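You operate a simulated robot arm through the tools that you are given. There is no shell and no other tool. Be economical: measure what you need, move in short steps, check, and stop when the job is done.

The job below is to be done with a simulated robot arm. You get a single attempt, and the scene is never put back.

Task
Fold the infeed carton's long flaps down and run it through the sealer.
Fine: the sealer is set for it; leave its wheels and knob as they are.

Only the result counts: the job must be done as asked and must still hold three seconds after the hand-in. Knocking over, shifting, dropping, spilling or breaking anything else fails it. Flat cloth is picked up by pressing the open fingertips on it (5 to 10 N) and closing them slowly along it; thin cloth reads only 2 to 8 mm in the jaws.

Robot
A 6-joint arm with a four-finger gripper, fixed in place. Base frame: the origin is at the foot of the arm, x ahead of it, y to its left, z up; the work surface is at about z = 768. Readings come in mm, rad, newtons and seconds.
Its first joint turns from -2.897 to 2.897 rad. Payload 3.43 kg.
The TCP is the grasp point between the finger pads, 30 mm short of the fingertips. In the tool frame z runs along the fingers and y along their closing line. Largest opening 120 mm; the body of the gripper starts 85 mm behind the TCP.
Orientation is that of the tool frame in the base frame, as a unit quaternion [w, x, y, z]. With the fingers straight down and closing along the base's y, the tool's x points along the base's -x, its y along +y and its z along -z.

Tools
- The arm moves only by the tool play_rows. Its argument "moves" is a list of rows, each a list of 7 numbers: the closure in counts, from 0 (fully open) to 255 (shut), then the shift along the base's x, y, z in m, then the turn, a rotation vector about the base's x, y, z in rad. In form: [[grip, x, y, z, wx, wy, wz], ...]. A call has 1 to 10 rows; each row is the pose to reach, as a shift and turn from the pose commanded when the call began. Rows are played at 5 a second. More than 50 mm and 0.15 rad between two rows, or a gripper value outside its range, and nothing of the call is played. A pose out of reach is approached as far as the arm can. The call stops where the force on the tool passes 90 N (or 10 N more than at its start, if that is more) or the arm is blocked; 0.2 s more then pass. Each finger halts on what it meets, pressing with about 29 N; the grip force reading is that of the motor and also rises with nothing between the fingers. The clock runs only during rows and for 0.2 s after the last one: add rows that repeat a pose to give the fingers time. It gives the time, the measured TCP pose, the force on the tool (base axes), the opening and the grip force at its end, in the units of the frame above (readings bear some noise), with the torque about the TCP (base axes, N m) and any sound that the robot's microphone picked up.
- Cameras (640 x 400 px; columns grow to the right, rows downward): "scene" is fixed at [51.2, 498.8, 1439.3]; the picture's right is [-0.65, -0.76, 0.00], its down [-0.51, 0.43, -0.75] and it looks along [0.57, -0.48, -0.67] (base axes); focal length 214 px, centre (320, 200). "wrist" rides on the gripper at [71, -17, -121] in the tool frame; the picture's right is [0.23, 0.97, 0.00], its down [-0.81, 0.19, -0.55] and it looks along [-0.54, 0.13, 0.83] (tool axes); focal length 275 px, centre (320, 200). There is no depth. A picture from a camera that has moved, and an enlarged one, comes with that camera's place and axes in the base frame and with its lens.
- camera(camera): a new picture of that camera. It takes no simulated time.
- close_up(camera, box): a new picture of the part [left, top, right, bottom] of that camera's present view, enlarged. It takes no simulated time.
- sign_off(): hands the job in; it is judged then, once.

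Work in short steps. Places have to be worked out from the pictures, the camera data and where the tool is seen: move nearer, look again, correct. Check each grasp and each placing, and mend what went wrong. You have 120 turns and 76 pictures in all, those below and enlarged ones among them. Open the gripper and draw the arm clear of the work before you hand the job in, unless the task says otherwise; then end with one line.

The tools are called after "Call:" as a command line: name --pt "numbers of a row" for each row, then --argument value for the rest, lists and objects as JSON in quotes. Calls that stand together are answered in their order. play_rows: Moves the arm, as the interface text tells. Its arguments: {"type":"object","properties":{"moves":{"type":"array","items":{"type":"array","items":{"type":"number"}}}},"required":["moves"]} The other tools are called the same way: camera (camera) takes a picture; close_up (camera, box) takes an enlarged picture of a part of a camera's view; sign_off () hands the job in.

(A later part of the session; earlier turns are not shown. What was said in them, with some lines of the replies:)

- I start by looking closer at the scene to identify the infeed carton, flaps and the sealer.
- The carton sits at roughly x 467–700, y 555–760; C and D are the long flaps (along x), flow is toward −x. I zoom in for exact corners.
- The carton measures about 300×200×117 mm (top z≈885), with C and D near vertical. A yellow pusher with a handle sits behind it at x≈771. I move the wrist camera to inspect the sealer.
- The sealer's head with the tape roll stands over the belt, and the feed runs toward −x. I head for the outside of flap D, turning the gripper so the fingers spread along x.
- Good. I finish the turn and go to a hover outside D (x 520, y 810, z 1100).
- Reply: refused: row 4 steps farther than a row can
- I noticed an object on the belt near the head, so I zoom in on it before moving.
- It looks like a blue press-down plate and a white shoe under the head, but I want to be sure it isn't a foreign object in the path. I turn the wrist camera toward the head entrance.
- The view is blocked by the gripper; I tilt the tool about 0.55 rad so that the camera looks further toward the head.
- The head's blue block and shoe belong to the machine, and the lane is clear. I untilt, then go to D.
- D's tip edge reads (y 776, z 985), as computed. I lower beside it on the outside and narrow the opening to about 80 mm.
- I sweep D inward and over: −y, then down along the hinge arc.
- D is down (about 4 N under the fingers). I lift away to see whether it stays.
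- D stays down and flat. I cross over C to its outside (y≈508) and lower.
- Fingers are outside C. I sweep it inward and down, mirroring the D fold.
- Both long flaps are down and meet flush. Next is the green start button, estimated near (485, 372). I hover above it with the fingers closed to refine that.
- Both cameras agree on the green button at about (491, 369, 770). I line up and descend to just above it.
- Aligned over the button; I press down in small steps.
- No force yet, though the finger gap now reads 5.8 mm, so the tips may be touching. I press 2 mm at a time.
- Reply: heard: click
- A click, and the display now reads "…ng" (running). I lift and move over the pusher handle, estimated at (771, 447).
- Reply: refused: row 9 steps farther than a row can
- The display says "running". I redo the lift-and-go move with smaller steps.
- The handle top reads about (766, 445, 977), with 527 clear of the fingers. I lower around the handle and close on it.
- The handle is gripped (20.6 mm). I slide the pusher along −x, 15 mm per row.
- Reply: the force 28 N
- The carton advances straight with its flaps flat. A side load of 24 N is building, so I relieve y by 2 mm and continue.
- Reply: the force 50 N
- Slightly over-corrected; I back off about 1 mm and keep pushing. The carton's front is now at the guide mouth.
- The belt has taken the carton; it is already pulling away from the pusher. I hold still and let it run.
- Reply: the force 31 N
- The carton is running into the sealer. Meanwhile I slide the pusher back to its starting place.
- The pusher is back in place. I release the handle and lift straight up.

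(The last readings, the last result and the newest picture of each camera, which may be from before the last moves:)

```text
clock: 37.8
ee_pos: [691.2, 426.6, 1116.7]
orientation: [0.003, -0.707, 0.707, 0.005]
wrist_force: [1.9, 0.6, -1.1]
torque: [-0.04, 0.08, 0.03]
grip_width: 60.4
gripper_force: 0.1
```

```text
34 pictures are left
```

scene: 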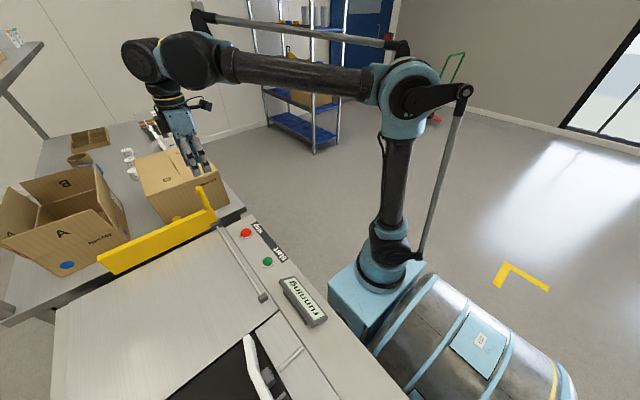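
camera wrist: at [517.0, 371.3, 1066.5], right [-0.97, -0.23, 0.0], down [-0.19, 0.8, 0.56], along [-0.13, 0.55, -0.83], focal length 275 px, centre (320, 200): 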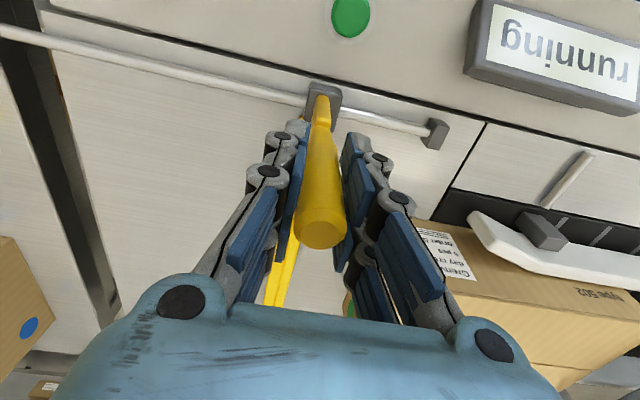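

Now I bring the wrist camera over to check the carton's passage through the sealer.

Call:
play_rows --pt "127 -0.045 0.002 0.015 0 0 0" --pt "127 -0.09 0.004 0.03 0 0 0" --pt "127 -0.135 0.006 0.045 0 0 0" --pt "127 -0.18 0.008 0.06 0 0 0" --pt "127 -0.225 0.01 0.075 0 0 0" --pt "127 -0.27 0.012 0.09 0 0 0" --pt "127 -0.315 0.014 0.105 0 0 0" --pt "127 -0.36 0.016 0.12 0 0 0" --pt "127 -0.405 0.018 0.13 0 0 0" --pt "127 -0.45 0.02 0.13 0 0 0"

Call:
camera --camera "wrist"

```text
clock: 40.0
ee_pos: [243.0, 444.0, 1244.9]
orientation: [0.003, -0.707, 0.707, 0.006]
wrist_force: [0.4, 1.4, 0.3]
torque: [0.01, 0.01, 0.02]
grip_width: 60.6
gripper_force: 0.1
```

```text
33 pictures are left
camera wrist: at [260.9, 371.3, 1366.4], right [-0.97, -0.23, 0.0], down [-0.19, 0.8, 0.56], along [-0.13, 0.55, -0.83], focal length 275 px, centre (320, 200)
```

wrist: 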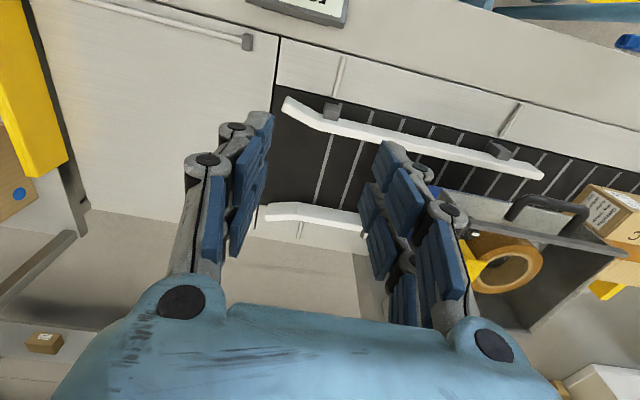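

The carton has come out beyond the head on the outfeed side. I move farther over and check the seal.

Call:
play_rows --pt "127 -0.045 0.008 0 0 0 0" --pt "127 -0.09 0.016 0 0 0 0" --pt "127 -0.135 0.024 0 0 0 0" --pt "127 -0.18 0.032 0 0 0 0" --pt "127 -0.225 0.04 0 0 0 0" --pt "127 -0.27 0.045 0 0 0 0" --pt "127 -0.315 0.045 0 0 0 0" --pt "127 -0.36 0.045 0 0 0 0" --pt "127 -0.36 0.045 0 0 0 0"

Call:
camera --camera "wrist"

Call:
camera --camera "scene"

```text
clock: 42.0
ee_pos: [-120.0, 490.0, 1245.0]
orientation: [0.004, -0.707, 0.707, 0.006]
wrist_force: [-0.6, -0.9, -0.1]
torque: [0.02, 0.01, 0.01]
grip_width: 60.4
gripper_force: 0.1
```

```text
32 pictures are left
camera wrist: at [-102.0, 417.1, 1365.4], right [-0.97, -0.23, 0.0], down [-0.19, 0.8, 0.56], along [-0.13, 0.55, -0.83], focal length 275 px, centre (320, 200)
```

wrist: 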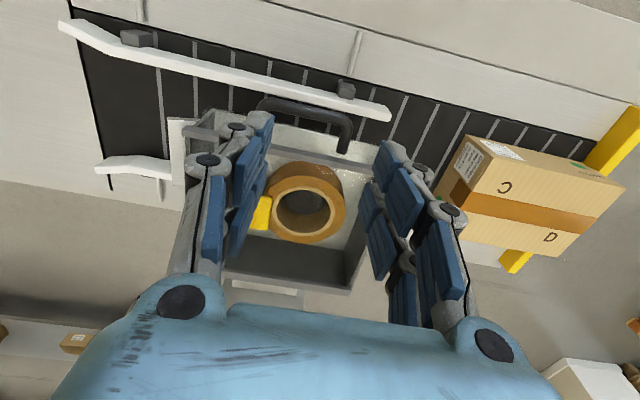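

```text
31 pictures are left
```

scene: 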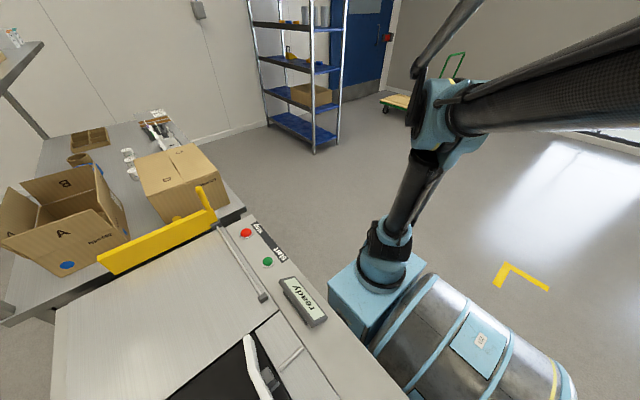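

The display is back to "ready", and the carton rests taped against the outfeed stop. One close look at the tape.

Call:
close_up --camera "wrist" --box '[420, 90, 640, 290]'

```text
2.00 times, centred on (530, 190) of wrist
camera zoom: at [-102.0, 417.1, 1365.4], right [-0.97, -0.23, 0.0], down [-0.19, 0.8, 0.56], along [-0.13, 0.55, -0.83], focal length 551 px, centre (-100, 220)
```

zoom: 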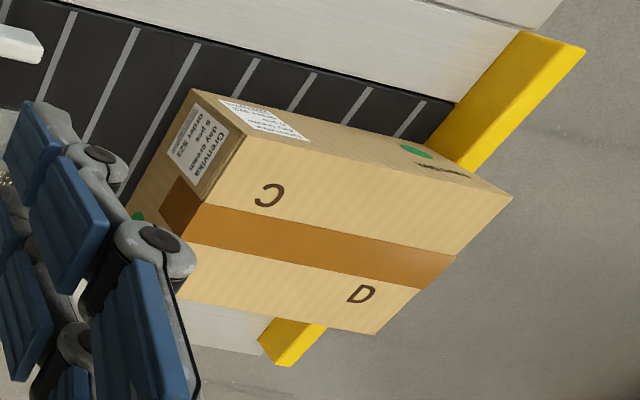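

The tape runs cleanly over the C/D seam from end to end. I open the gripper fully, well clear of everything, and hand in.

Call:
play_rows --pt "0 0 0 0.02 0 0 0" --pt "0 0 0 0.02 0 0 0" --pt "0 0 0 0.02 0 0 0"

Call:
sign_off

```text
clock: 42.8
ee_pos: [-118.9, 490.3, 1265.6]
orientation: [-0.002, 0.707, -0.707, -0.005]
wrist_force: [-0.5, 0.9, 0.4]
torque: [0.01, 0.01, 0.02]
grip_width: 120.1
gripper_force: 0.0
```

```text
The job is handed in.
```

The infeed carton's long flaps (C and D) are folded down and it has been through the sealer: it is taped along the seam and resting at the outfeed stop, with the wheels and knob left alone and the pusher slid back to where it started.
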